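You operate a simulated robot arm through the tools that you are given. There is no shell and no other tool. Be economical: measure what you need, move in short steps, check, and stop when the job is done.

Carry out the task below with a simulated robot arm. There is one attempt and no reset: what you move stays moved.

TASK
Stack the core carton that says "standard" from the top of the steel bench on top of the core carton marked "burnout". Put one of the filter cores from the top of the steel bench on top of the black tape roll. Take the S glove box from the second shelf from the bottom of the right steel shelves and leave it on the top of the oil table. Put the folded cloths on the top of the grey cabinet. Fetch the blue rag from the top of the oil table and set it on the free top of the steel shelf. Shut the top bench drawer. Close the middle bench drawer. Press the tester button three times. Any order will do. Set down upright: filter core.

Only the result counts: the job must be done as asked and must still hold three seconds after the hand-in. Knocking over, shifting, dropping, spilling or breaking anything else fails it. Flat cloth is picked up by pressing the open fingertips on it (5 to 10 N) and closing them slowly along it; thin cloth reads only 2 to 8 mm in the jaws.

THE ROBOT
A 7-joint arm with a fingered hand on a trunk, on a base that drives. Base frame: it is fixed to the floor where the robot stands at the start and does not move with it; the origin is under the middle of the robot, x ahead of it, y to its left, z up; the surface under the hand at the start is at about z = 86. Readings come in cm, rad, newtons and seconds.
Its first joint turns from -2.897 to 2.897 rad. Places, roughly: black tape roll (10x10x5 cm) [-320, 140, 140]; blue rag (7x9x3 cm) [-170, 220, 90]; core carton [100, -25, 100]; filter core [75, 0, 100]; folded cloths (10x15x6 cm) [-320, 160, 100]; free top of the steel shelf (24x24 cm) [48, 412, 96]; glove box [-325, 150, 50]; middle bench drawer [70, 130, 50]; tester button [80, 120, 90]; top bench drawer [60, 130, 70]; top of the grey cabinet [-20, -100, 90]; top of the oil table [-220, 210, 90]. Payload 4.7 kg.
The tool frame sits at the grasp point between the pads (the TCP): z along the fingers, y along the line on which they close. The tips reach 3.6 cm beyond it. The gripper opens to 12 cm. The gripper's body begins 4.2 cm behind the TCP. The gripper is a hand of 5 fingers: y runs from the thumb to the fingers, the wrist lies at [-1.8, -12.2, -21] in the tool frame, and closing takes about 1.5 s.
Orientation is told as [roll, pitch, yaw] about the base's x, y, z axes, in that order, counted from this pose: with the fingers straight down and the wrist toward the robot, the tool's x, y and z point along [0, 1, 0], [1, 0, 0] and [0, 0, -1] of the base frame.

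THE INTERFACE
- The arm moves only by the tool servo_tool. Its argument "steps" is a list of rows, each an object of numbers (a shift or turn left out is 0, a gripper value left out holds the last): "x", "y", "z": the shift along the tool's x, y, z in mm; "ax", "ay", "az": the turn, a rotation vector about the tool's x, y, z in rad; "fingers": the finger opening in mm, from 0 to 120. In form: [{"x": .., "y": .., "z": .., "ax": .., "ay": .., "az": .., "fingers": ..}, ...]. A call has 1 to 10 rows; each row shifts and turns the commanded pose from where the row before left it, along the tool's axes as they then stand. Rows are played at 5 a second. More than 5 cm and 0.15 rad between two rows, or a gripper value outside its range, and nothing of the call is played. Where a pose cannot be reached the arm comes as near as it can. A force on the tool above 40 N (or 10 N above the force at the start of the call, whichever is more), or a blocked arm, ends the call early, and 0.2 s more pass. Each finger travels about 4.5 cm/s and halts on what it meets, pressing with about 30 N; the grip force reading is that of the motor and also rises with nothing between the fingers. The clock runs only during rows and for 0.2 s after the last one: add rows that do not move to give the fingers time. The reply holds the time, the measured pose of the TCP, the force on the tool along the base axes, the opening and the grip force, in the units named above and with some noise, with the torque about the TCP (base axes, N m) and any sound that the robot's microphone picked up.
- Cameras (640 x 400 px; columns grow to the right, rows downward): "scene" is now at [-23.81, 5.75, 123.3]; the picture's right is [-0.24, -0.97, 0.00], its down [-0.37, 0.09, -0.92] and it looks along [0.90, -0.22, -0.38] (base axes); focal length 214 px, centre (320, 200). "wrist" rides on the gripper at [7.3, -9.1, -14.3] in the tool frame; the picture's right is [-0.80, 0.28, -0.53], its down [-0.53, -0.73, 0.42] and it looks along [-0.27, 0.62, 0.74] (tool axes); focal length 234 px, centre (320, 200). There is no depth. A picture from a camera that has moved, and an enlarged one, comes with that camera's place and axes in the base frame and with its lens.
- snapshot(camera): a new picture of that camera. No time passes.
- base_move(legs): drives the robot by 1 to 6 legs, each [ahead, turn to the left] in cm and rad, along the robot's own axes; the way and the turn of a leg run together, so that a leg with both is an arc; at most 150 cm and 3.142 rad a leg. The arm and the cameras ride along, it lands a little off, and it stops where it bumps. It gives what a move gives.
- preshape(shape): the hand has 5 fingers and takes this shape, open, in about a second: jaw (thumb against the fingers, like two jaws); tri (thumb and two fingers); tip (a fingertip pinch); poke (one finger out to press); point (the index stretched); flat (the hand flat); cup (the hand cupped); fist (a fist). The gripper value then closes the fingers along that shape, each until it touches; the sizes above hold for jaw. It gives what a move gives, with no picture.
- aim_head(pan, tilt): turns the head with the scene camera to pan (to the left, within 2.496 rad either way) and tilt (down, from -0.506 to 1.204), counted from straight ahead of the robot. It gives what a move gives.
- zoom(camera, box): a new picture of the part [left, top, right, bottom] of that camera's present view, enlarged. No time passes.
- finish_job(): hands the job in; it is judged then, once.

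Go step by step. Nothing tells you exact positions but the pictures and the camera data: compare them with the known pose of the tool, close in by small moves and look again before you grip or let go. The budget is 196 turns and 166 pictures, counting those below and the enlarged ones. Unless the task says otherwise, let go and move clear before handing in, and close with one line.

The tools are called after "Request:" as a command line: name --argument value ..., lists and objects as JSON in quotes. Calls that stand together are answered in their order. servo_tool: Moves the arm, as the interface text tells. Its arguments: {"type":"object","properties":{"steps":{"type":"array","items":{"type":"object","properties":{"x":{"type":"number"},"y":{"type":"number"},"z":{"type":"number"},"ax":{"type":"number"},"ay":{"type":"number"},"az":{"type":"number"},"fingers":{"type":"number"}}}}},"required":["steps"]} The other tools are called the same way: preshape (shape) gives the hand a shape; base_move (legs) drives the base; aim_head (pan, tilt) turns the head that bears the scene camera; snapshot (camera) takes a picture; zoom (camera, box) takes an enlarged picture of a part of a camera's view; finish_job () hands the job in.

At the start:

```text
time: 0.0
eef_pos: [54.95, 48.74, 124.13]
ee_rot: [0.0, -0.001, 0.001]
ft_force: [0.4, 0.1, 0.6]
moment: [-0.01, 0.0, 0.0]
finger_gap: 11.96
finger_force: 0.0
shape: jaw
robot x, y, heading: [0.2, 0.17, 0.003]
head pan, tilt: [-0.244, 0.394]
```

scene: 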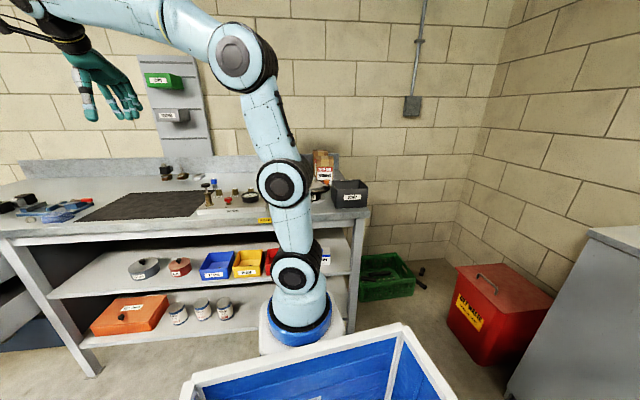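
wrist: 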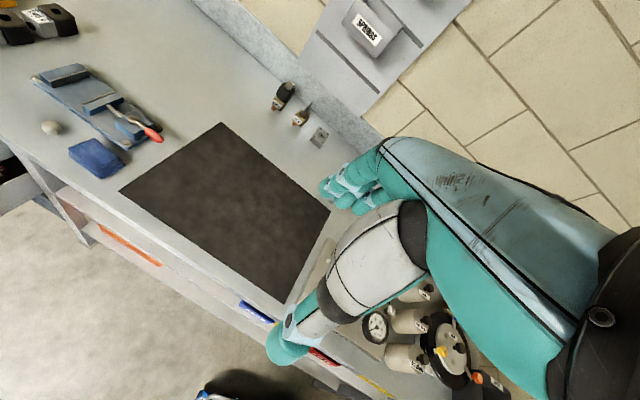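

I see the steel bench ahead with the arm over it. I'll look around with the head before moving.

Request:
zoom --camera "scene" --box '[140, 130, 380, 280]'

Request:
aim_head --pan 0.9 --tilt 0.4

Request:
snapshot --camera "scene"

Request:
aim_head --pan 2.2 --tilt 0.3

Request:
snapshot --camera "scene"

Request:
aim_head --pan -1.4 --tilt 0.4

Request:
snapshot --camera "scene"

```text
2.67 times, centred on (260, 205) of scene
camera zoom: at [-23.81, 5.75, 123.3], right [-0.24, -0.97, 0.0], down [-0.37, 0.09, -0.92], along [0.9, -0.22, -0.38], focal length 572 px, centre (480, 187)
```

zoom: 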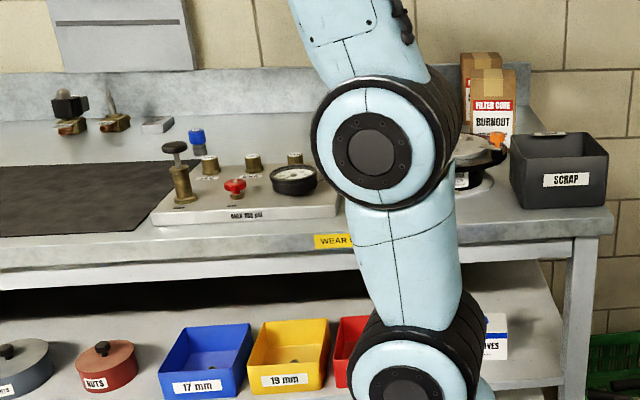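

```text
time: 1.4
eef_pos: [54.9, 48.63, 123.88]
ee_rot: [-0.001, 0.0, -0.002]
ft_force: [-0.1, -0.4, 0.0]
moment: [0.01, 0.0, -0.02]
finger_gap: 11.96
finger_force: 0.0
shape: jaw
robot x, y, heading: [0.12, 0.04, 0.003]
head pan, tilt: [0.901, 0.4]
```

```text
162 pictures are left
camera scene: at [-27.05, 15.24, 123.25], right [0.78, -0.62, 0.0], down [-0.24, -0.3, -0.92], along [0.57, 0.72, -0.39], focal length 214 px, centre (320, 200)
```

scene: 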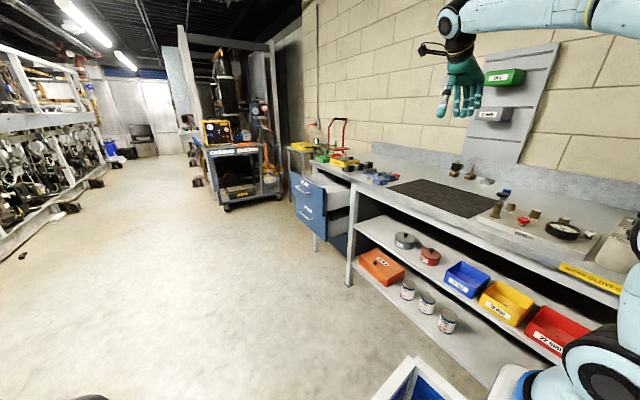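

```text
time: 2.8
eef_pos: [55.03, 48.7, 124.23]
ee_rot: [0.0, 0.001, 0.001]
ft_force: [0.0, -0.1, 0.5]
moment: [-0.03, -0.01, -0.01]
finger_gap: 11.97
finger_force: 0.0
shape: jaw
robot x, y, heading: [-0.22, -0.3, -0.004]
head pan, tilt: [2.201, 0.3]
```

```text
161 pictures are left
camera scene: at [-38.31, 15.53, 124.18], right [0.81, 0.59, 0.0], down [0.17, -0.24, -0.96], along [-0.56, 0.77, -0.3], focal length 214 px, centre (320, 200)
```

scene: 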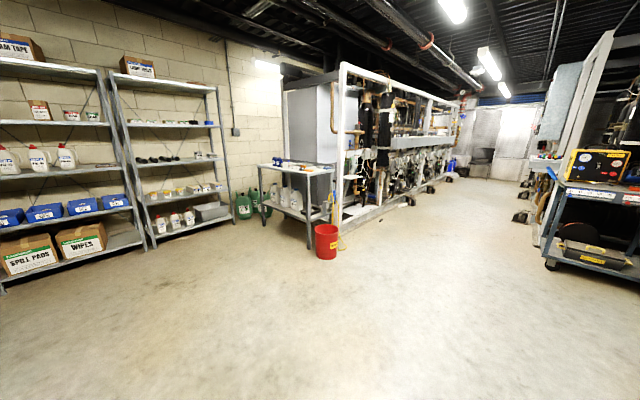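

```text
time: 5.8
eef_pos: [54.85, 48.73, 124.13]
ee_rot: [0.0, -0.001, -0.001]
ft_force: [0.5, -0.4, 1.4]
moment: [0.01, -0.02, 0.04]
finger_gap: 11.95
finger_force: 0.1
shape: jaw
robot x, y, heading: [-0.11, -0.36, 0.005]
head pan, tilt: [-1.4, 0.4]
```

```text
160 pictures are left
camera scene: at [-31.23, -1.14, 123.26], right [-0.99, -0.17, 0.0], down [-0.07, 0.38, -0.92], along [0.16, -0.91, -0.39], focal length 214 px, centre (320, 200)
```

scene: 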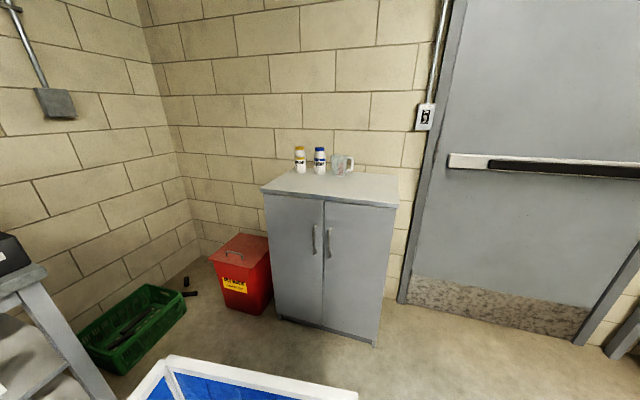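

The bench lies ahead, shelving behind-left, the cabinet to the right. I'll take closer looks at the bench, with cartons, cores, drawers and tester.

Request:
aim_head --pan 0.3 --tilt 0.35

Request:
zoom --camera "scene" --box '[300, 100, 620, 300]'

Request:
zoom --camera "scene" --box '[0, 100, 320, 300]'

Request:
aim_head --pan 1.1 --tilt 0.35

Request:
zoom --camera "scene" --box '[200, 80, 440, 230]'

```text
time: 7.6
eef_pos: [54.97, 48.64, 124.15]
ee_rot: [0.0, 0.0, 0.0]
ft_force: [-0.2, 0.1, 0.0]
moment: [0.03, 0.0, -0.03]
finger_gap: 11.95
finger_force: 0.1
shape: jaw
robot x, y, heading: [-0.16, -0.47, 0.003]
head pan, tilt: [0.3, 0.351]
```

```text
2.00 times, centred on (460, 200) of scene
camera zoom: at [-23.91, 10.73, 123.71], right [0.3, -0.96, 0.0], down [-0.33, -0.1, -0.94], along [0.9, 0.28, -0.34], focal length 429 px, centre (40, 200)
```

zoom: 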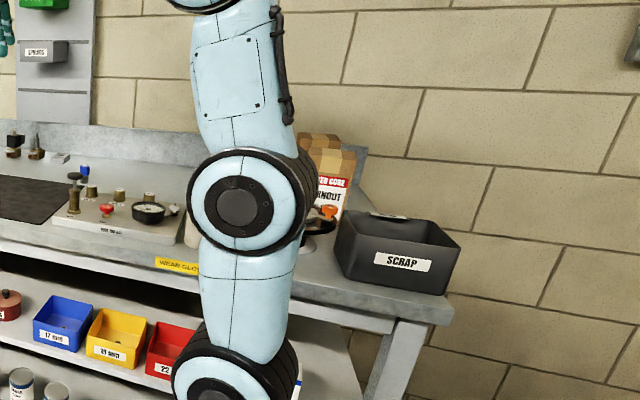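

```text
2.00 times, centred on (160, 200) of scene
camera zoom: at [-23.91, 10.73, 123.71], right [0.3, -0.96, 0.0], down [-0.33, -0.1, -0.94], along [0.9, 0.28, -0.34], focal length 429 px, centre (640, 200)
```

zoom: 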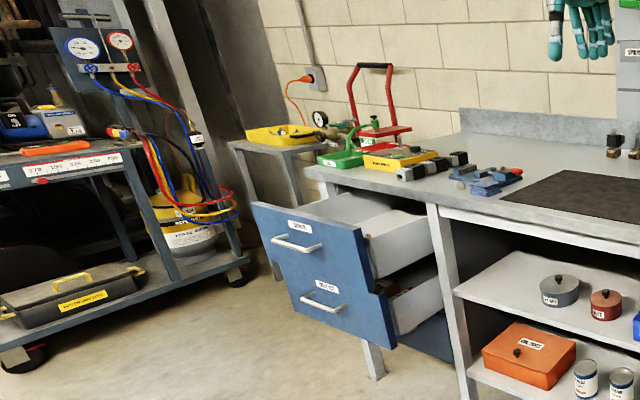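

```text
time: 8.7
eef_pos: [54.97, 48.69, 124.1]
ee_rot: [0.0, -0.001, 0.0]
ft_force: [-0.4, 0.6, 0.4]
moment: [0.0, -0.04, 0.02]
finger_gap: 11.98
finger_force: 0.0
shape: jaw
robot x, y, heading: [0.3, -0.48, 0.0]
head pan, tilt: [1.1, 0.351]
```

```text
2.67 times, centred on (320, 155) of scene
camera zoom: at [-28.58, 16.28, 123.71], right [0.89, -0.45, 0.0], down [-0.16, -0.31, -0.94], along [0.43, 0.84, -0.34], focal length 572 px, centre (320, 320)
```

zoom: 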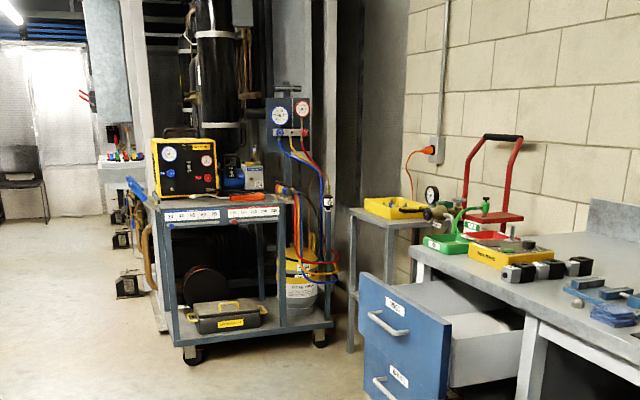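

I need a view of the core cartons and filter cores that the arm hides. I'll swing the hand right at height and use the wrist camera.

Request:
servo_tool --steps '[{"x": -45}, {"x": -45}, {"x": -45}, {"x": -45}, {"x": -45}, {"x": -45}, {"x": -45}]'

Request:
snapshot --camera "wrist"

Request:
aim_head --pan -0.2 --tilt 0.5

Request:
snapshot --camera "scene"

```text
time: 10.3
eef_pos: [54.83, 17.01, 124.12]
ee_rot: [0.0, 0.001, 0.0]
ft_force: [0.6, 0.0, -0.9]
moment: [-0.05, 0.09, 0.0]
finger_gap: 11.94
finger_force: 0.2
shape: jaw
robot x, y, heading: [-0.21, -0.23, 0.0]
head pan, tilt: [1.1, 0.351]
```

```text
156 pictures are left
camera wrist: at [45.99, 24.11, 138.47], right [0.28, -0.8, 0.53], down [-0.73, -0.53, -0.42], along [0.62, -0.27, -0.74], focal length 234 px, centre (320, 200)
```

wrist: 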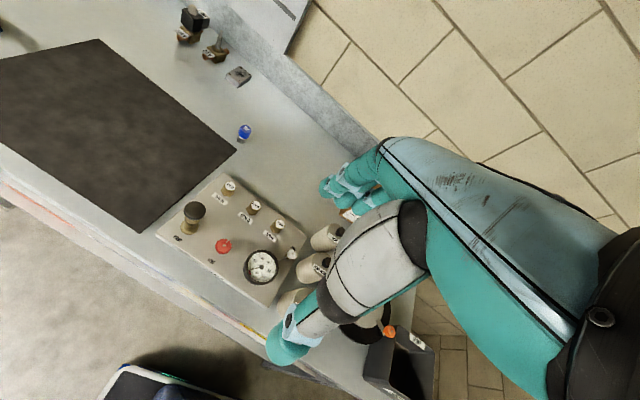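

```text
time: 11.8
eef_pos: [54.87, 16.87, 124.28]
ee_rot: [0.0, 0.001, 0.0]
ft_force: [-0.2, 0.5, -0.1]
moment: [-0.02, 0.03, 0.0]
finger_gap: 11.96
finger_force: 0.0
shape: jaw
robot x, y, heading: [0.08, 0.06, -0.001]
head pan, tilt: [-0.201, 0.499]
```

```text
155 pictures are left
camera scene: at [-23.89, 6.16, 122.34], right [-0.2, -0.98, 0.0], down [-0.47, 0.1, -0.88], along [0.86, -0.17, -0.48], focal length 214 px, centre (320, 200)
```

scene: 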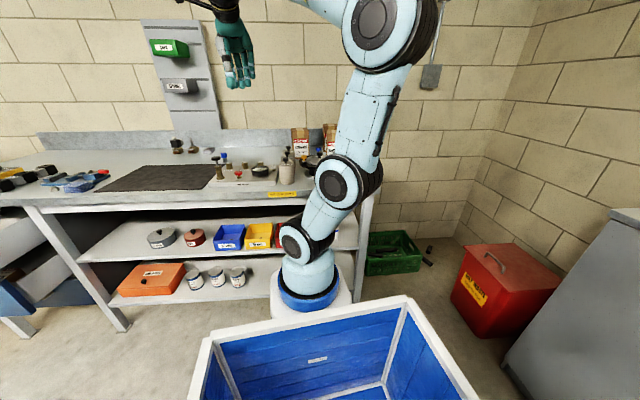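

The cartons and white cylinders (filter cores) are now visible right of the valve box. Zooming in.

Request:
zoom --camera "scene" --box '[200, 110, 360, 210]'

Request:
zoom --camera "scene" --box '[0, 130, 160, 230]'

Request:
zoom --camera "wrist" --box '[140, 150, 460, 350]'

```text
4.00 times, centred on (280, 160) of scene
camera zoom: at [-23.89, 6.16, 122.34], right [-0.2, -0.98, 0.0], down [-0.47, 0.1, -0.88], along [0.86, -0.17, -0.48], focal length 858 px, centre (480, 360)
```

zoom: 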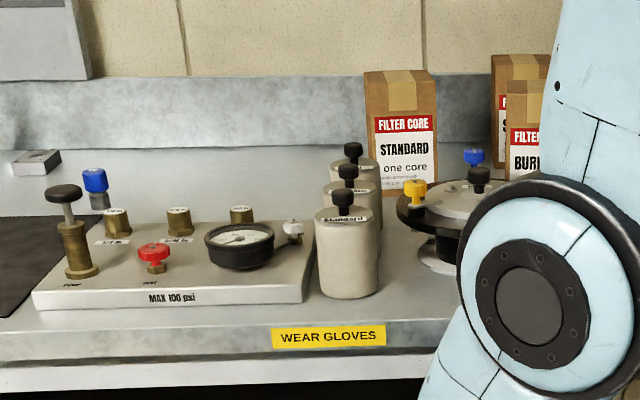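

```text
4.00 times, centred on (80, 180) of scene
camera zoom: at [-23.89, 6.16, 122.34], right [-0.2, -0.98, 0.0], down [-0.47, 0.1, -0.88], along [0.86, -0.17, -0.48], focal length 858 px, centre (1280, 280)
```

zoom: 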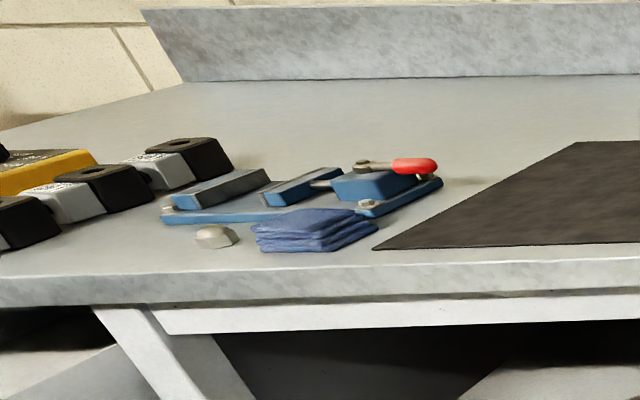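

```text
2.00 times, centred on (300, 250) of wrist
camera zoom: at [45.95, 24.13, 138.53], right [0.28, -0.8, 0.53], down [-0.73, -0.53, -0.42], along [0.62, -0.27, -0.74], focal length 468 px, centre (360, 100)
```

zoom: 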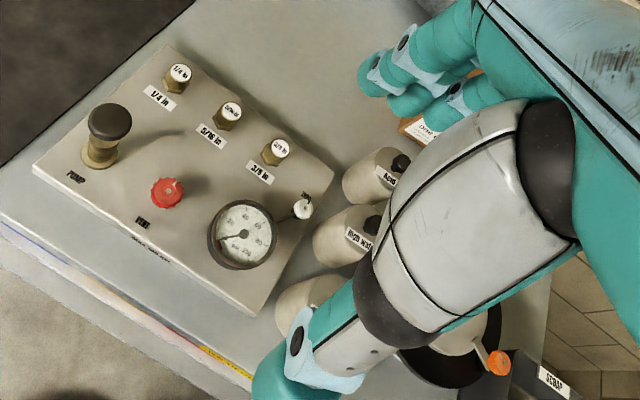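

Left carton reads STANDARD (~(92,-5)), BURNOUT is at about (98,-25) with another behind it; filter cores stand right of the valve box. I'll drive 12 cm closer and inspect with the wrist camera.

Request:
base_move --legs '[[12, 0]]'

Request:
servo_tool --steps '[{"x": -45, "z": -30}, {"x": -45, "z": -30}, {"y": 30}]'

Request:
snapshot --camera "wrist"

Request:
snapshot --camera "scene"

```text
time: 13.0
eef_pos: [66.76, 17.11, 124.28]
ee_rot: [0.0, 0.0, 0.003]
ft_force: [-0.5, 0.1, -0.7]
moment: [-0.01, -0.02, 0.01]
finger_gap: 11.95
finger_force: 0.1
shape: jaw
robot x, y, heading: [12.18, 0.2, -0.001]
head pan, tilt: [-0.201, 0.499]
```

```text
refused: row 1 steps farther than a row can; nothing moved
```

```text
151 pictures are left
camera wrist: at [57.78, 24.2, 138.52], right [0.28, -0.8, 0.53], down [-0.73, -0.53, -0.42], along [0.62, -0.27, -0.74], focal length 234 px, centre (320, 200)
```

wrist: 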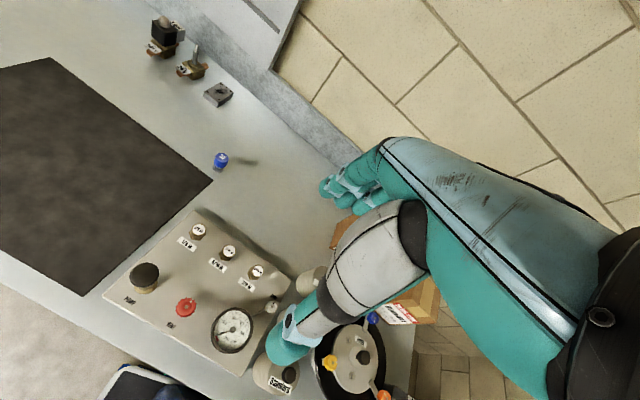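

```text
150 pictures are left
camera scene: at [-12.02, 6.12, 122.34], right [-0.2, -0.98, 0.0], down [-0.47, 0.09, -0.88], along [0.86, -0.17, -0.48], focal length 214 px, centre (320, 200)
```

scene: 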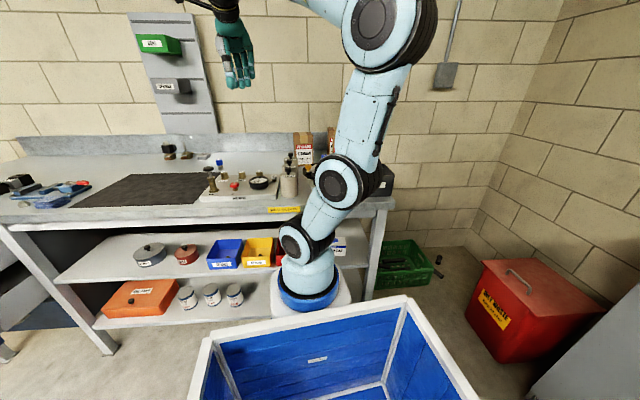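

I'll move the hand right to bring the cartons into the wrist view and clear the scene view.

Request:
servo_tool --steps '[{"z": -45}, {"x": -48}, {"x": -48}, {"x": -48}, {"x": -48}, {"x": -48}, {"x": -48}, {"x": -48}, {"x": -48}, {"x": -48}]'

Request:
snapshot --camera "wrist"

Request:
snapshot --camera "scene"

```text
time: 15.2
eef_pos: [67.07, -26.12, 128.87]
ee_rot: [-0.001, -0.001, 0.002]
ft_force: [-0.8, 0.6, 0.0]
moment: [-0.13, -0.08, -0.02]
finger_gap: 11.99
finger_force: 0.2
shape: jaw
robot x, y, heading: [11.91, -0.02, -0.001]
head pan, tilt: [-0.201, 0.499]
```

```text
149 pictures are left
camera wrist: at [58.1, -18.97, 143.05], right [0.28, -0.8, 0.53], down [-0.73, -0.53, -0.42], along [0.62, -0.27, -0.74], focal length 234 px, centre (320, 200)
```

wrist: 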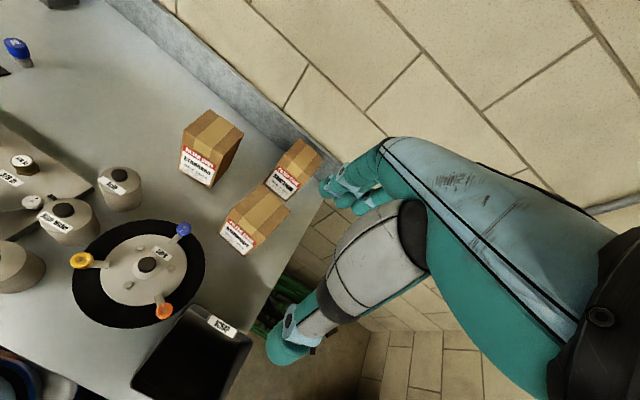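

```text
148 pictures are left
camera scene: at [-12.04, 6.14, 122.34], right [-0.2, -0.98, 0.0], down [-0.47, 0.09, -0.88], along [0.86, -0.17, -0.48], focal length 214 px, centre (320, 200)
```

scene: 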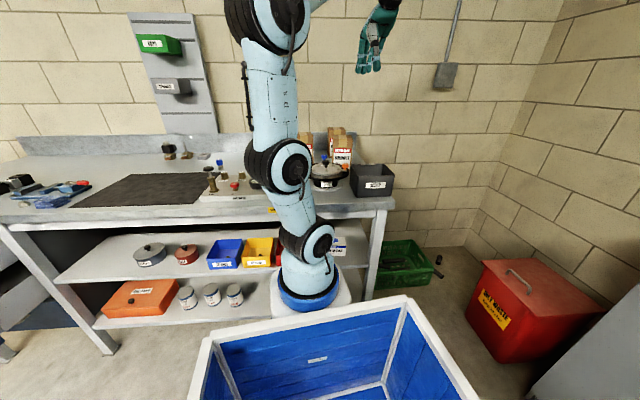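

Request:
zoom --camera "wrist" --box '[0, 90, 340, 302]'

Request:
zoom --camera "scene" --box '[280, 110, 400, 185]'

```text
1.88 times, centred on (170, 196) of wrist
camera zoom: at [58.1, -18.97, 143.05], right [0.28, -0.8, 0.53], down [-0.73, -0.53, -0.42], along [0.62, -0.27, -0.74], focal length 441 px, centre (602, 208)
```

zoom: 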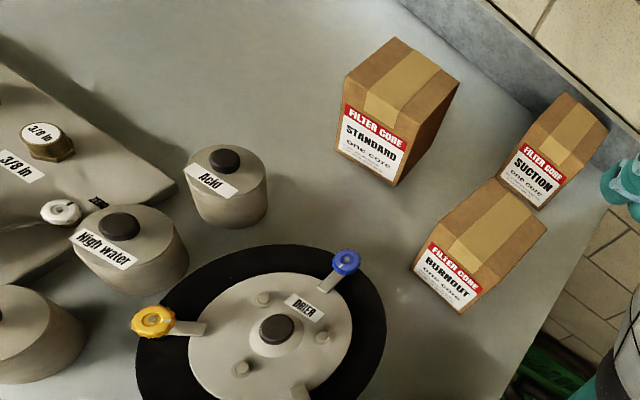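

```text
5.33 times, centred on (340, 148) of scene
camera zoom: at [-12.04, 6.14, 122.34], right [-0.2, -0.98, 0.0], down [-0.47, 0.09, -0.88], along [0.86, -0.17, -0.48], focal length 1144 px, centre (213, 480)
```

zoom: 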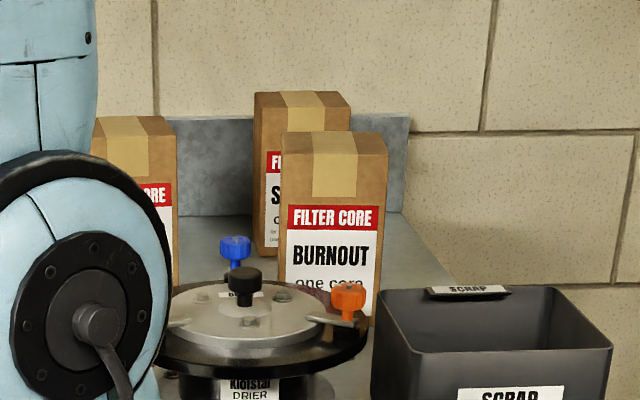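

Cartons STANDARD (≈(93.5,-7), top z≈100.5), BURNOUT (≈(84.7,-23.7), yawed ≈-0.18) and SUCTION identified. I'll bring the hand above STANDARD and check.

Request:
servo_tool --steps '[{"x": 27, "y": 37.7}, {"x": 27, "y": 37.7}, {"x": 27, "y": 37.7}, {"x": 27, "y": 37.7}, {"x": 27, "y": 37.7}, {"x": 27, "y": 37.7}, {"x": 27, "y": 37.7}, {"z": 50}, {"z": 50}]'

Request:
snapshot --camera "wrist"

Request:
snapshot --camera "scene"

```text
time: 17.2
eef_pos: [93.54, -6.96, 118.59]
ee_rot: [0.0, -0.002, 0.002]
ft_force: [-0.1, 0.0, 0.8]
moment: [0.02, -0.04, -0.04]
finger_gap: 11.97
finger_force: 0.0
shape: jaw
robot x, y, heading: [11.79, 0.03, -0.001]
head pan, tilt: [-0.201, 0.499]
```

```text
145 pictures are left
camera wrist: at [84.5, 0.14, 132.94], right [0.28, -0.8, 0.53], down [-0.73, -0.53, -0.43], along [0.62, -0.27, -0.74], focal length 234 px, centre (320, 200)
```

wrist: 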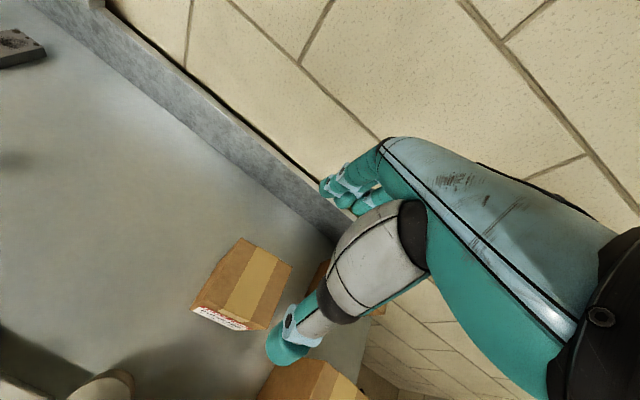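

```text
144 pictures are left
camera scene: at [-12.04, 6.12, 122.34], right [-0.2, -0.98, 0.0], down [-0.47, 0.09, -0.88], along [0.86, -0.17, -0.48], focal length 214 px, centre (320, 200)
```

scene: 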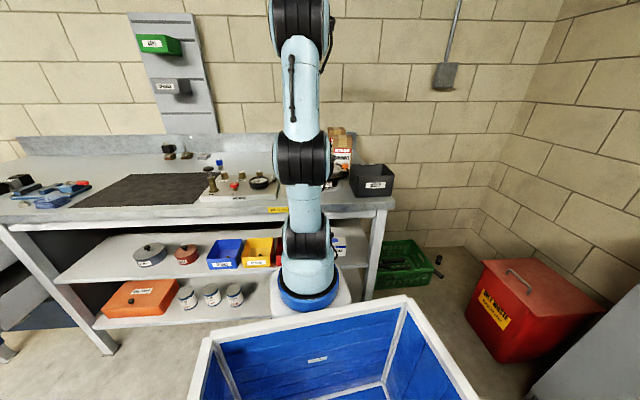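

The carton's back top edge confirms x≈97.7, y from -2.7 to -11.3, so the hand is centred. Descending with care and closing.

Request:
servo_tool --steps '[{"z": 40}, {"z": 40}, {"z": 40}, {"z": 30}]'

Request:
snapshot --camera "wrist"

```text
time: 18.2
eef_pos: [93.62, -7.1, 103.67]
ee_rot: [-0.001, 0.002, 0.003]
ft_force: [0.7, -0.2, 0.4]
moment: [-0.03, -0.04, 0.02]
finger_gap: 11.98
finger_force: 0.0
shape: jaw
robot x, y, heading: [11.93, -0.12, -0.001]
head pan, tilt: [-0.201, 0.499]
```

```text
143 pictures are left
camera wrist: at [84.51, 0.05, 118.01], right [0.28, -0.8, 0.53], down [-0.73, -0.53, -0.42], along [0.62, -0.27, -0.74], focal length 234 px, centre (320, 200)
```

wrist: 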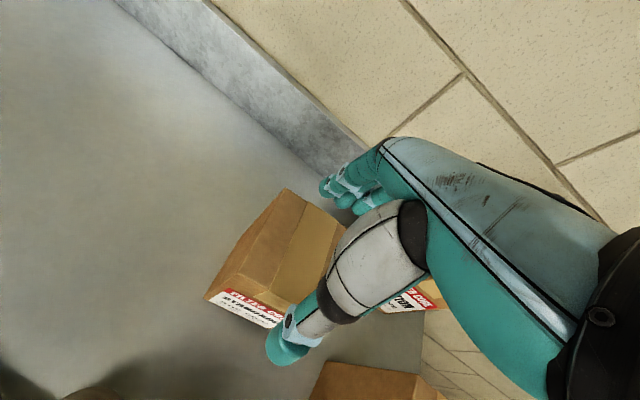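

Request:
servo_tool --steps '[{"z": 28}, {"z": 27}, {"fingers": 70}, {"fingers": 50}, {}, {}, {}, {}, {}]'

Request:
snapshot --camera "wrist"

```text
time: 20.2
eef_pos: [93.45, -7.09, 98.42]
ee_rot: [0.0, -0.002, 0.003]
ft_force: [3.7, -0.8, 16.7]
moment: [-0.04, -1.35, 0.05]
finger_gap: 8.77
finger_force: 30.0
shape: jaw
robot x, y, heading: [11.85, 0.08, -0.004]
head pan, tilt: [-0.201, 0.499]
```

```text
142 pictures are left
camera wrist: at [84.42, -0.01, 112.65], right [0.28, -0.8, 0.53], down [-0.73, -0.53, -0.43], along [0.62, -0.27, -0.74], focal length 234 px, centre (320, 200)
```

wrist: 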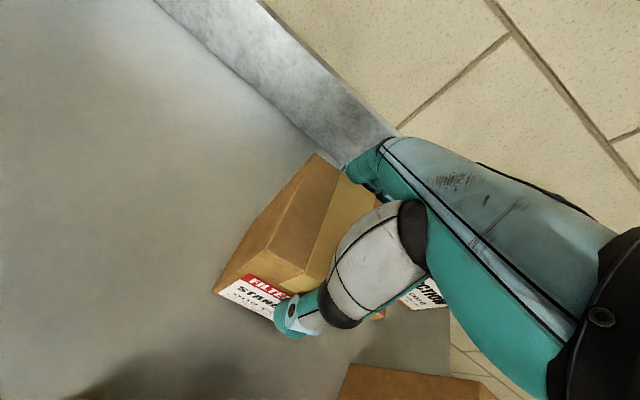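

Gripped at 8.8 cm. Lifting 20 cm and moving over BURNOUT with the small yaw.

Request:
servo_tool --steps '[{"z": -30}, {"z": -45}, {"z": -45}, {"z": -45}, {"z": -40}, {"x": -35, "y": -18}, {"x": -35, "y": -18}, {"x": -35, "y": -18}, {"x": -35, "y": -18}, {"x": -27, "y": -16}]'

Request:
snapshot --camera "wrist"

Request:
snapshot --camera "scene"

```text
time: 22.4
eef_pos: [84.64, -23.96, 118.41]
ee_rot: [0.0, 0.002, 0.002]
ft_force: [0.7, -0.4, -5.8]
moment: [-0.07, -0.01, 0.0]
finger_gap: 8.68
finger_force: 29.6
shape: jaw
robot x, y, heading: [11.54, -0.23, 0.001]
head pan, tilt: [-0.201, 0.499]
```

```text
141 pictures are left
camera wrist: at [75.61, -16.95, 132.74], right [0.28, -0.8, 0.53], down [-0.73, -0.53, -0.42], along [0.62, -0.26, -0.74], focal length 234 px, centre (320, 200)
```

wrist: 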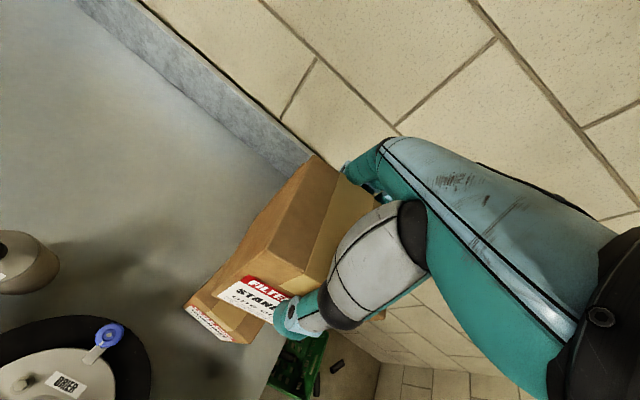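

```text
140 pictures are left
camera scene: at [-12.0, 6.12, 122.35], right [-0.2, -0.98, 0.0], down [-0.47, 0.09, -0.88], along [0.86, -0.17, -0.48], focal length 214 px, centre (320, 200)
```

scene: 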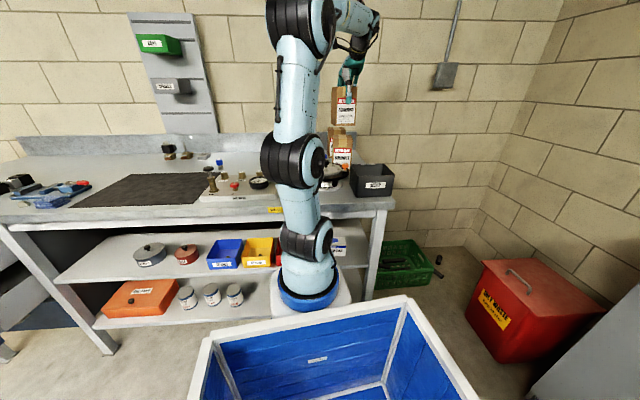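

Request:
zoom --camera "scene" --box '[290, 70, 410, 185]'

Request:
zoom --camera "wrist" --box '[160, 140, 400, 360]'

```text
3.48 times, centred on (350, 128) of scene
camera zoom: at [-12.0, 6.12, 122.35], right [-0.2, -0.98, 0.0], down [-0.47, 0.09, -0.88], along [0.86, -0.17, -0.48], focal length 746 px, centre (216, 452)
```

zoom: 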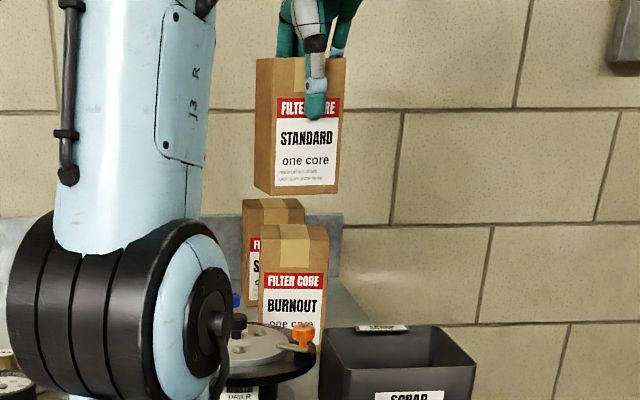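

```text
1.82 times, centred on (280, 250) of wrist
camera zoom: at [75.61, -16.95, 132.74], right [0.28, -0.8, 0.53], down [-0.73, -0.53, -0.42], along [0.62, -0.26, -0.74], focal length 426 px, centre (393, 109)
```

zoom: 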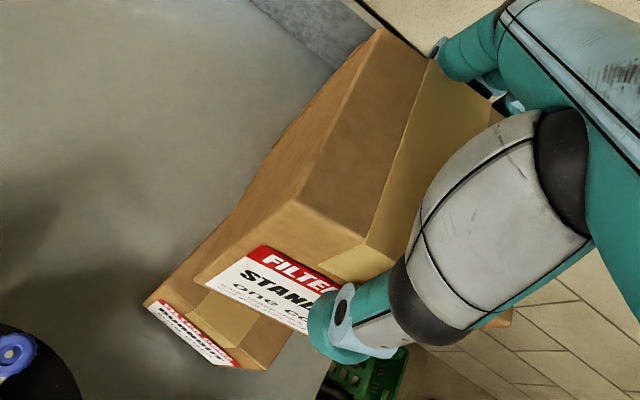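

The held carton is aligned over BURNOUT (yaw still to match). I'll turn 0.18 rad and lower gently until contact.

Request:
servo_tool --steps '[{"az": 0.09}, {"az": 0.09}, {"z": 20}, {"z": 20}]'

Request:
servo_tool --steps '[{"z": 4}, {}, {"z": 4}, {}]'

Request:
zoom --camera "scene" --box '[290, 70, 410, 185]'

Request:
zoom --camera "wrist" --box '[160, 140, 400, 360]'

```text
time: 23.4
eef_pos: [84.58, -23.91, 114.65]
ee_rot: [0.0, 0.0, -0.179]
ft_force: [-0.7, 1.0, -4.7]
moment: [-0.01, -0.06, -0.01]
finger_gap: 8.72
finger_force: 30.2
shape: jaw
robot x, y, heading: [11.82, 0.08, 0.002]
head pan, tilt: [-0.201, 0.499]
```

```text
time: 24.4
eef_pos: [84.53, -23.87, 113.85]
ee_rot: [0.0, -0.002, -0.177]
ft_force: [-0.1, 0.0, -4.9]
moment: [-0.04, -0.01, 0.0]
finger_gap: 8.68
finger_force: 30.6
shape: jaw
robot x, y, heading: [12.15, 0.47, 0.003]
head pan, tilt: [-0.201, 0.499]
```

```text
3.48 times, centred on (350, 128) of scene
camera zoom: at [-12.01, 6.11, 122.35], right [-0.2, -0.98, 0.0], down [-0.47, 0.09, -0.88], along [0.86, -0.17, -0.48], focal length 746 px, centre (216, 452)
```

zoom: 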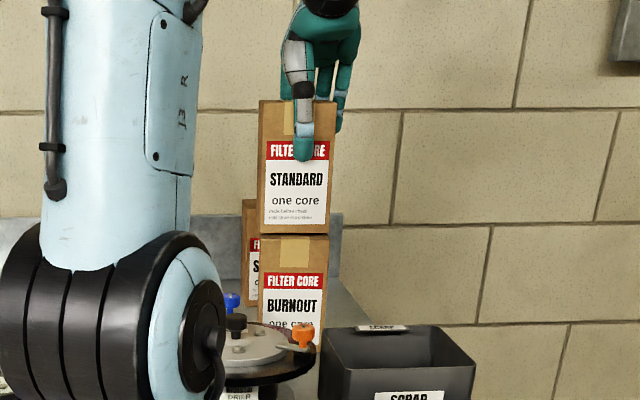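

```text
1.82 times, centred on (280, 250) of wrist
camera zoom: at [76.96, -15.29, 128.09], right [0.13, -0.84, 0.53], down [-0.82, -0.39, -0.42], along [0.56, -0.37, -0.74], focal length 426 px, centre (393, 109)
```

zoom: 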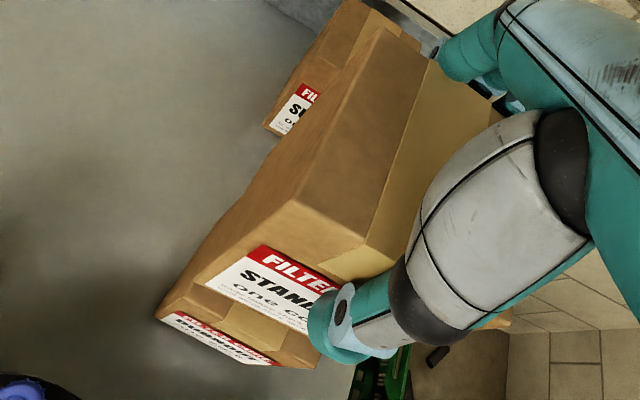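

Yaw and lateral alignment look right; continuing down until contact.

Request:
servo_tool --steps '[{"z": 3}, {}, {"z": 3}, {}]'

Request:
servo_tool --steps '[{"z": 2}, {}, {"z": 2}, {}]'

Request:
zoom --camera "wrist" --box '[160, 140, 400, 360]'

```text
time: 25.4
eef_pos: [84.39, -23.97, 113.4]
ee_rot: [-0.001, -0.001, -0.179]
ft_force: [-0.6, -1.0, 11.0]
moment: [-0.03, -0.43, 0.01]
finger_gap: 8.67
finger_force: 30.1
shape: jaw
robot x, y, heading: [11.97, -0.14, 0.003]
head pan, tilt: [-0.201, 0.499]
```

```text
time: 26.5
eef_pos: [84.3, -23.82, 113.39]
ee_rot: [-0.003, -0.009, -0.179]
ft_force: [-0.8, 0.3, 9.3]
moment: [-0.11, -0.25, 0.0]
finger_gap: 8.56
finger_force: 29.8
shape: jaw
robot x, y, heading: [11.86, 0.08, 0.001]
head pan, tilt: [-0.201, 0.499]
stopped in row 4: the force on the tool passed its limit at 41 N (the readings are from after the stop); the commanded pose is now the measured one
```

```text
1.82 times, centred on (280, 250) of wrist
camera zoom: at [76.73, -15.22, 127.54], right [0.13, -0.84, 0.53], down [-0.81, -0.4, -0.43], along [0.57, -0.38, -0.73], focal length 426 px, centre (393, 109)
```

zoom: 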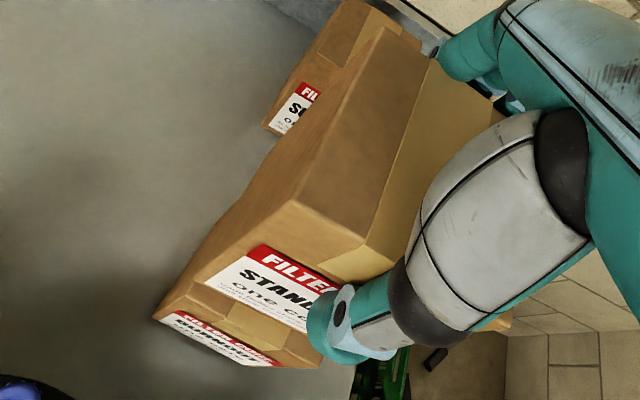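

Contact made; the front-left bottom corner of BURNOUT works out at (80.1,-18.9) against (80.9,-19.0) for STANDARD: aligned within a centimetre. Releasing and retreating upward.

Request:
servo_tool --steps '[{"fingers": 95}, {"fingers": 108}, {"fingers": 120}, {}, {}, {}, {"z": -20}, {"z": -40}, {"z": -45}]'

Request:
snapshot --camera "wrist"

Request:
zoom --camera "scene" --box '[290, 70, 410, 185]'

```text
time: 28.5
eef_pos: [84.39, -23.9, 123.6]
ee_rot: [-0.002, -0.004, -0.177]
ft_force: [0.2, -0.5, -0.4]
moment: [0.04, 0.0, 0.02]
finger_gap: 11.97
finger_force: 0.1
shape: jaw
robot x, y, heading: [11.8, -0.05, -0.0]
head pan, tilt: [-0.201, 0.499]
```

```text
134 pictures are left
camera wrist: at [76.84, -15.22, 137.68], right [0.13, -0.84, 0.53], down [-0.81, -0.39, -0.43], along [0.57, -0.37, -0.73], focal length 234 px, centre (320, 200)
```

wrist: 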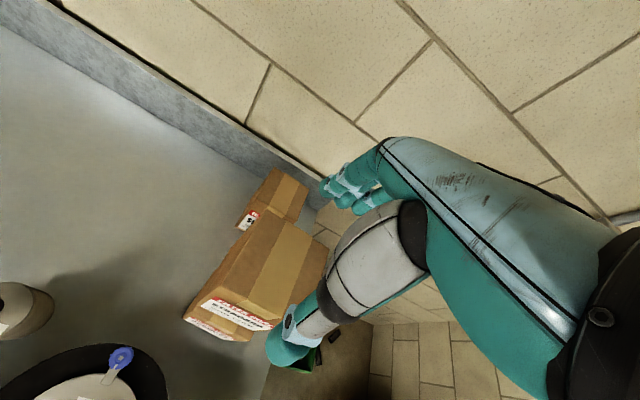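

```text
3.48 times, centred on (350, 128) of scene
camera zoom: at [-12.01, 6.11, 122.35], right [-0.2, -0.98, 0.0], down [-0.47, 0.09, -0.88], along [0.86, -0.17, -0.48], focal length 746 px, centre (216, 452)
```

zoom: 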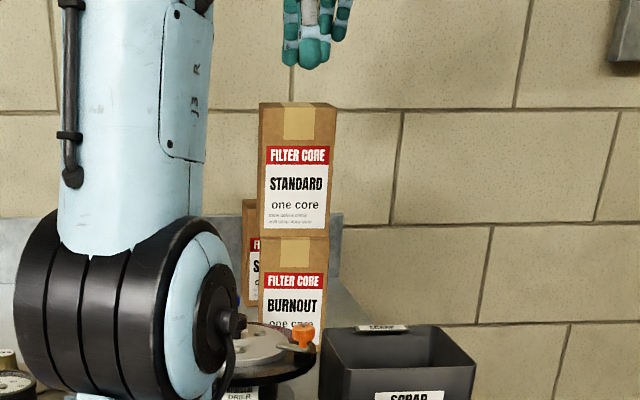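

STANDARD now sits squarely on BURNOUT. Before gripping a core, I need to know the shelf clearance around the tape roll, as that decides the grasp direction.

Request:
servo_tool --steps '[{"z": -40}, {"az": -0.09}, {"az": -0.087}]'

Request:
aim_head --pan 2.45 --tilt 0.2

Request:
snapshot --camera "scene"

Request:
zoom --camera "scene" --box '[140, 100, 380, 250]'

```text
time: 29.3
eef_pos: [84.28, -24.03, 127.65]
ee_rot: [-0.004, -0.005, 0.001]
ft_force: [-0.8, 0.5, 1.0]
moment: [-0.05, 0.0, -0.03]
finger_gap: 11.99
finger_force: 0.1
shape: jaw
robot x, y, heading: [11.52, 0.03, -0.0]
head pan, tilt: [-0.201, 0.499]
```

```text
time: 31.7
eef_pos: [84.29, -23.97, 127.65]
ee_rot: [-0.004, -0.004, -0.003]
ft_force: [-0.8, 0.2, -0.5]
moment: [-0.02, -0.02, 0.02]
finger_gap: 12.01
finger_force: 0.0
shape: jaw
robot x, y, heading: [11.56, 0.0, 0.006]
head pan, tilt: [2.45, 0.201]
```

```text
132 pictures are left
camera scene: at [-28.13, 13.83, 125.11], right [0.64, 0.77, 0.0], down [0.15, -0.13, -0.98], along [-0.76, 0.62, -0.2], focal length 214 px, centre (320, 200)
```

scene: 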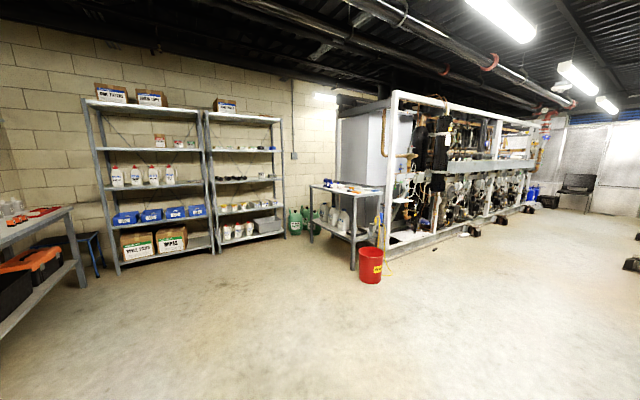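

```text
2.67 times, centred on (260, 175) of scene
camera zoom: at [-28.13, 13.83, 125.11], right [0.64, 0.77, 0.0], down [0.15, -0.13, -0.98], along [-0.76, 0.62, -0.2], focal length 572 px, centre (480, 267)
```

zoom: 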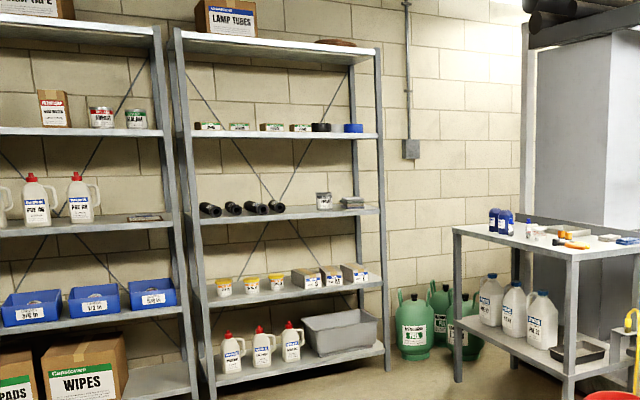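

The tape roll sits on the fourth shelf with about 38 cm headroom, so the core must be placed with a forward-tilted hand. I'll survey the cores closely to choose a tilted grasp.

Request:
servo_tool --steps '[{"y": -48}, {"y": -48}, {"y": -48}, {"y": -48}, {"y": -48, "x": 10}, {"x": 40}, {"x": 30}]'

Request:
snapshot --camera "wrist"

Request:
aim_head --pan -0.1 --tilt 0.5

Request:
zoom --camera "scene" --box '[210, 110, 370, 210]'

```text
time: 33.3
eef_pos: [60.31, -15.78, 127.44]
ee_rot: [-0.002, -0.005, -0.002]
ft_force: [1.8, -0.5, -0.5]
moment: [0.1, 0.01, 0.0]
finger_gap: 11.99
finger_force: 0.0
shape: jaw
robot x, y, heading: [11.75, -0.11, 0.006]
head pan, tilt: [2.45, 0.201]
```

```text
130 pictures are left
camera wrist: at [51.36, -8.48, 141.71], right [0.28, -0.8, 0.53], down [-0.73, -0.53, -0.43], along [0.62, -0.27, -0.73], focal length 234 px, centre (320, 200)
```

wrist: 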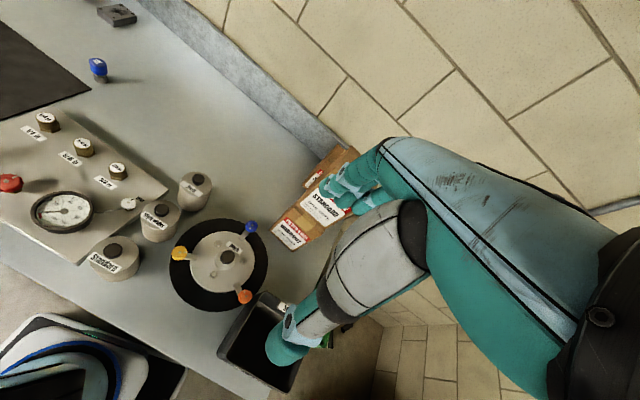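

```text
time: 35.6
eef_pos: [60.28, -15.69, 127.49]
ee_rot: [-0.004, -0.004, -0.003]
ft_force: [-0.6, -0.5, -0.1]
moment: [0.03, -0.01, -0.01]
finger_gap: 12.01
finger_force: 0.0
shape: jaw
robot x, y, heading: [12.05, 0.06, 0.002]
head pan, tilt: [-0.099, 0.499]
```

```text
4.00 times, centred on (290, 160) of scene
camera zoom: at [-11.89, 7.04, 122.34], right [-0.1, -1.0, 0.0], down [-0.48, 0.05, -0.88], along [0.87, -0.08, -0.48], focal length 858 px, centre (440, 360)
```

zoom: 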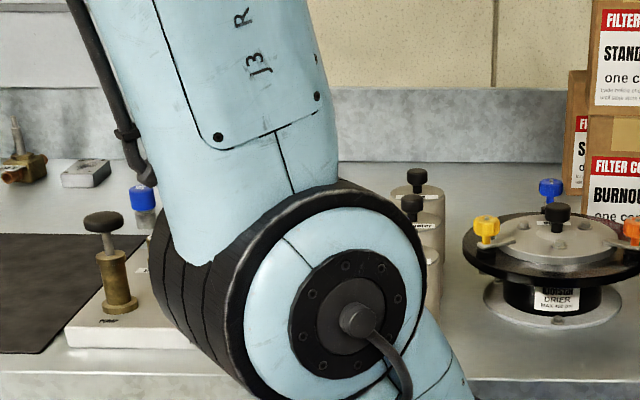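

Request:
zoom --camera "wrist" --box '[60, 140, 300, 290]'

```text
2.67 times, centred on (180, 215) of wrist
camera zoom: at [51.34, -8.47, 141.75], right [0.28, -0.8, 0.53], down [-0.73, -0.53, -0.43], along [0.62, -0.27, -0.73], focal length 624 px, centre (693, 160)
```

zoom: 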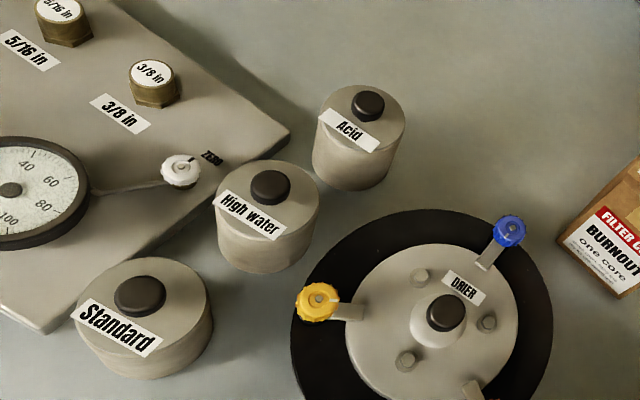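

Acid core (≈(77.2,1.1), 7 cm wide, knob top ≈95.5) is the only one with room around it. I'll grip it from above with a 45° yaw, set it on the clear bench spot behind, and regrip with a tilted hand for the shelf.

Request:
servo_tool --steps '[{"x": 33.5, "y": 33.5}, {"x": 33.5, "y": 33.5}, {"x": 33.5, "y": 33.5}, {"x": 33.5, "y": 33.5}, {"x": 34, "y": 35}, {"az": -0.131}, {"az": -0.131}, {"az": -0.131}, {"az": -0.131}, {"az": -0.131}]'

Request:
servo_tool --steps '[{"az": -0.131}, {"z": 45}, {"z": 45}, {"z": 45}, {"z": 45}, {"z": 40}, {"z": 40}]'

Request:
snapshot --camera "wrist"

Request:
zoom --camera "scene" --box '[210, 90, 370, 210]'

```text
time: 37.8
eef_pos: [77.08, 0.88, 127.42]
ee_rot: [-0.006, -0.004, 0.657]
ft_force: [0.3, 0.3, -0.3]
moment: [-0.01, -0.01, 0.03]
finger_gap: 12.01
finger_force: 0.0
shape: jaw
robot x, y, heading: [11.86, -0.11, 0.001]
head pan, tilt: [-0.099, 0.499]
```

```text
time: 39.4
eef_pos: [77.22, 0.77, 101.68]
ee_rot: [-0.007, -0.002, 0.786]
ft_force: [-0.5, -0.5, 0.7]
moment: [-0.02, -0.04, 0.01]
finger_gap: 12.0
finger_force: 0.1
shape: jaw
robot x, y, heading: [11.78, -0.23, 0.005]
head pan, tilt: [-0.099, 0.499]
```

```text
127 pictures are left
camera wrist: at [65.75, -0.63, 116.01], right [0.76, -0.37, 0.53], down [-0.14, -0.9, -0.42], along [0.63, 0.25, -0.73], focal length 234 px, centre (320, 200)
```

wrist: 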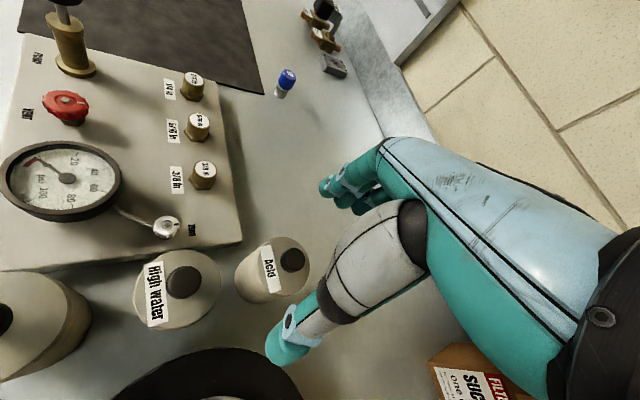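

```text
3.33 times, centred on (290, 150) of scene
camera zoom: at [-11.9, 7.03, 122.34], right [-0.1, -1.0, 0.0], down [-0.48, 0.05, -0.88], along [0.87, -0.09, -0.48], focal length 715 px, centre (420, 367)
```

zoom: 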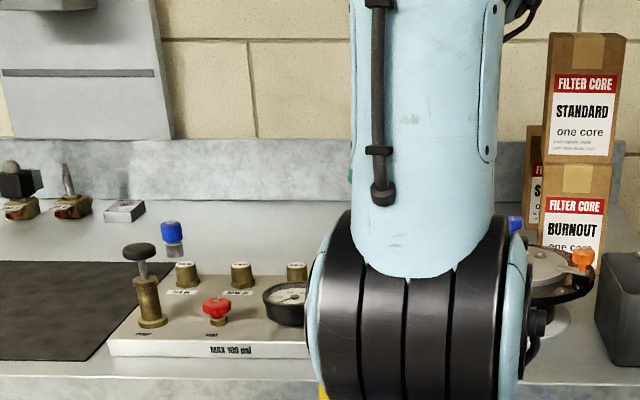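

The core is at (77.1,1.0), centred under the hand. Descending to z≈92.4 and gripping.

Request:
servo_tool --steps '[{"z": 35}, {"z": 30}, {"z": 28}, {}]'

Request:
snapshot --camera "wrist"

```text
time: 40.4
eef_pos: [77.38, 0.62, 92.07]
ee_rot: [-0.007, -0.001, 0.784]
ft_force: [-0.9, 0.2, -0.1]
moment: [0.0, -0.01, -0.03]
finger_gap: 11.97
finger_force: 0.1
shape: jaw
robot x, y, heading: [12.3, -0.29, 0.0]
head pan, tilt: [-0.099, 0.499]
```

```text
125 pictures are left
camera wrist: at [65.84, -0.83, 106.33], right [0.76, -0.37, 0.53], down [-0.14, -0.9, -0.42], along [0.63, 0.25, -0.73], focal length 234 px, centre (320, 200)
```

wrist: 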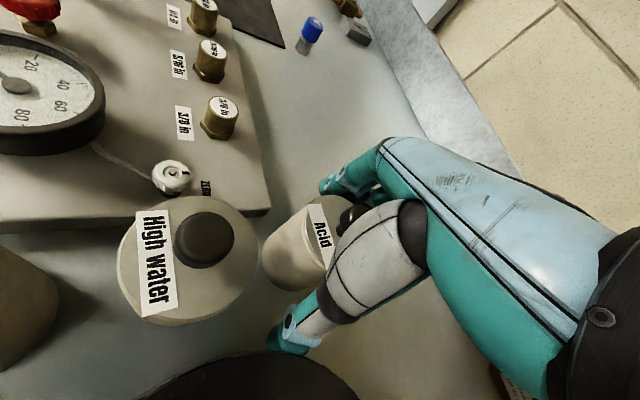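

Request:
servo_tool --steps '[{"fingers": 80}, {"fingers": 60}, {"fingers": 45}, {}, {}, {}, {}, {"z": -10}, {"z": -20}, {"z": -30}]'

Request:
snapshot --camera "wrist"

```text
time: 42.6
eef_pos: [77.36, 0.93, 98.02]
ee_rot: [-0.006, -0.001, 0.785]
ft_force: [-0.2, -1.2, -3.1]
moment: [0.03, 0.02, 0.0]
finger_gap: 5.0
finger_force: 30.0
shape: jaw
robot x, y, heading: [11.68, 0.16, 0.001]
head pan, tilt: [-0.099, 0.499]
```

```text
124 pictures are left
camera wrist: at [65.81, -0.63, 112.37], right [0.76, -0.37, 0.53], down [-0.14, -0.9, -0.42], along [0.63, 0.25, -0.74], focal length 234 px, centre (320, 200)
```

wrist: 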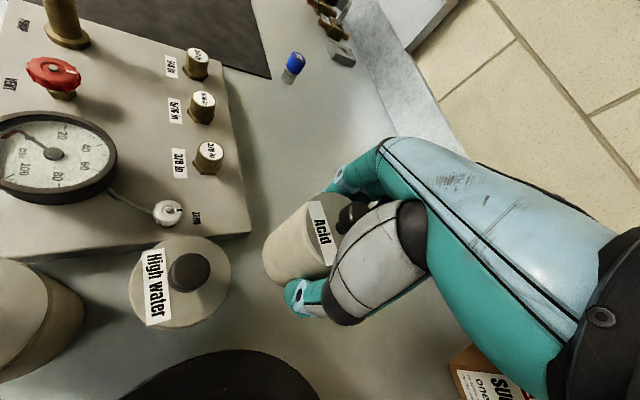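

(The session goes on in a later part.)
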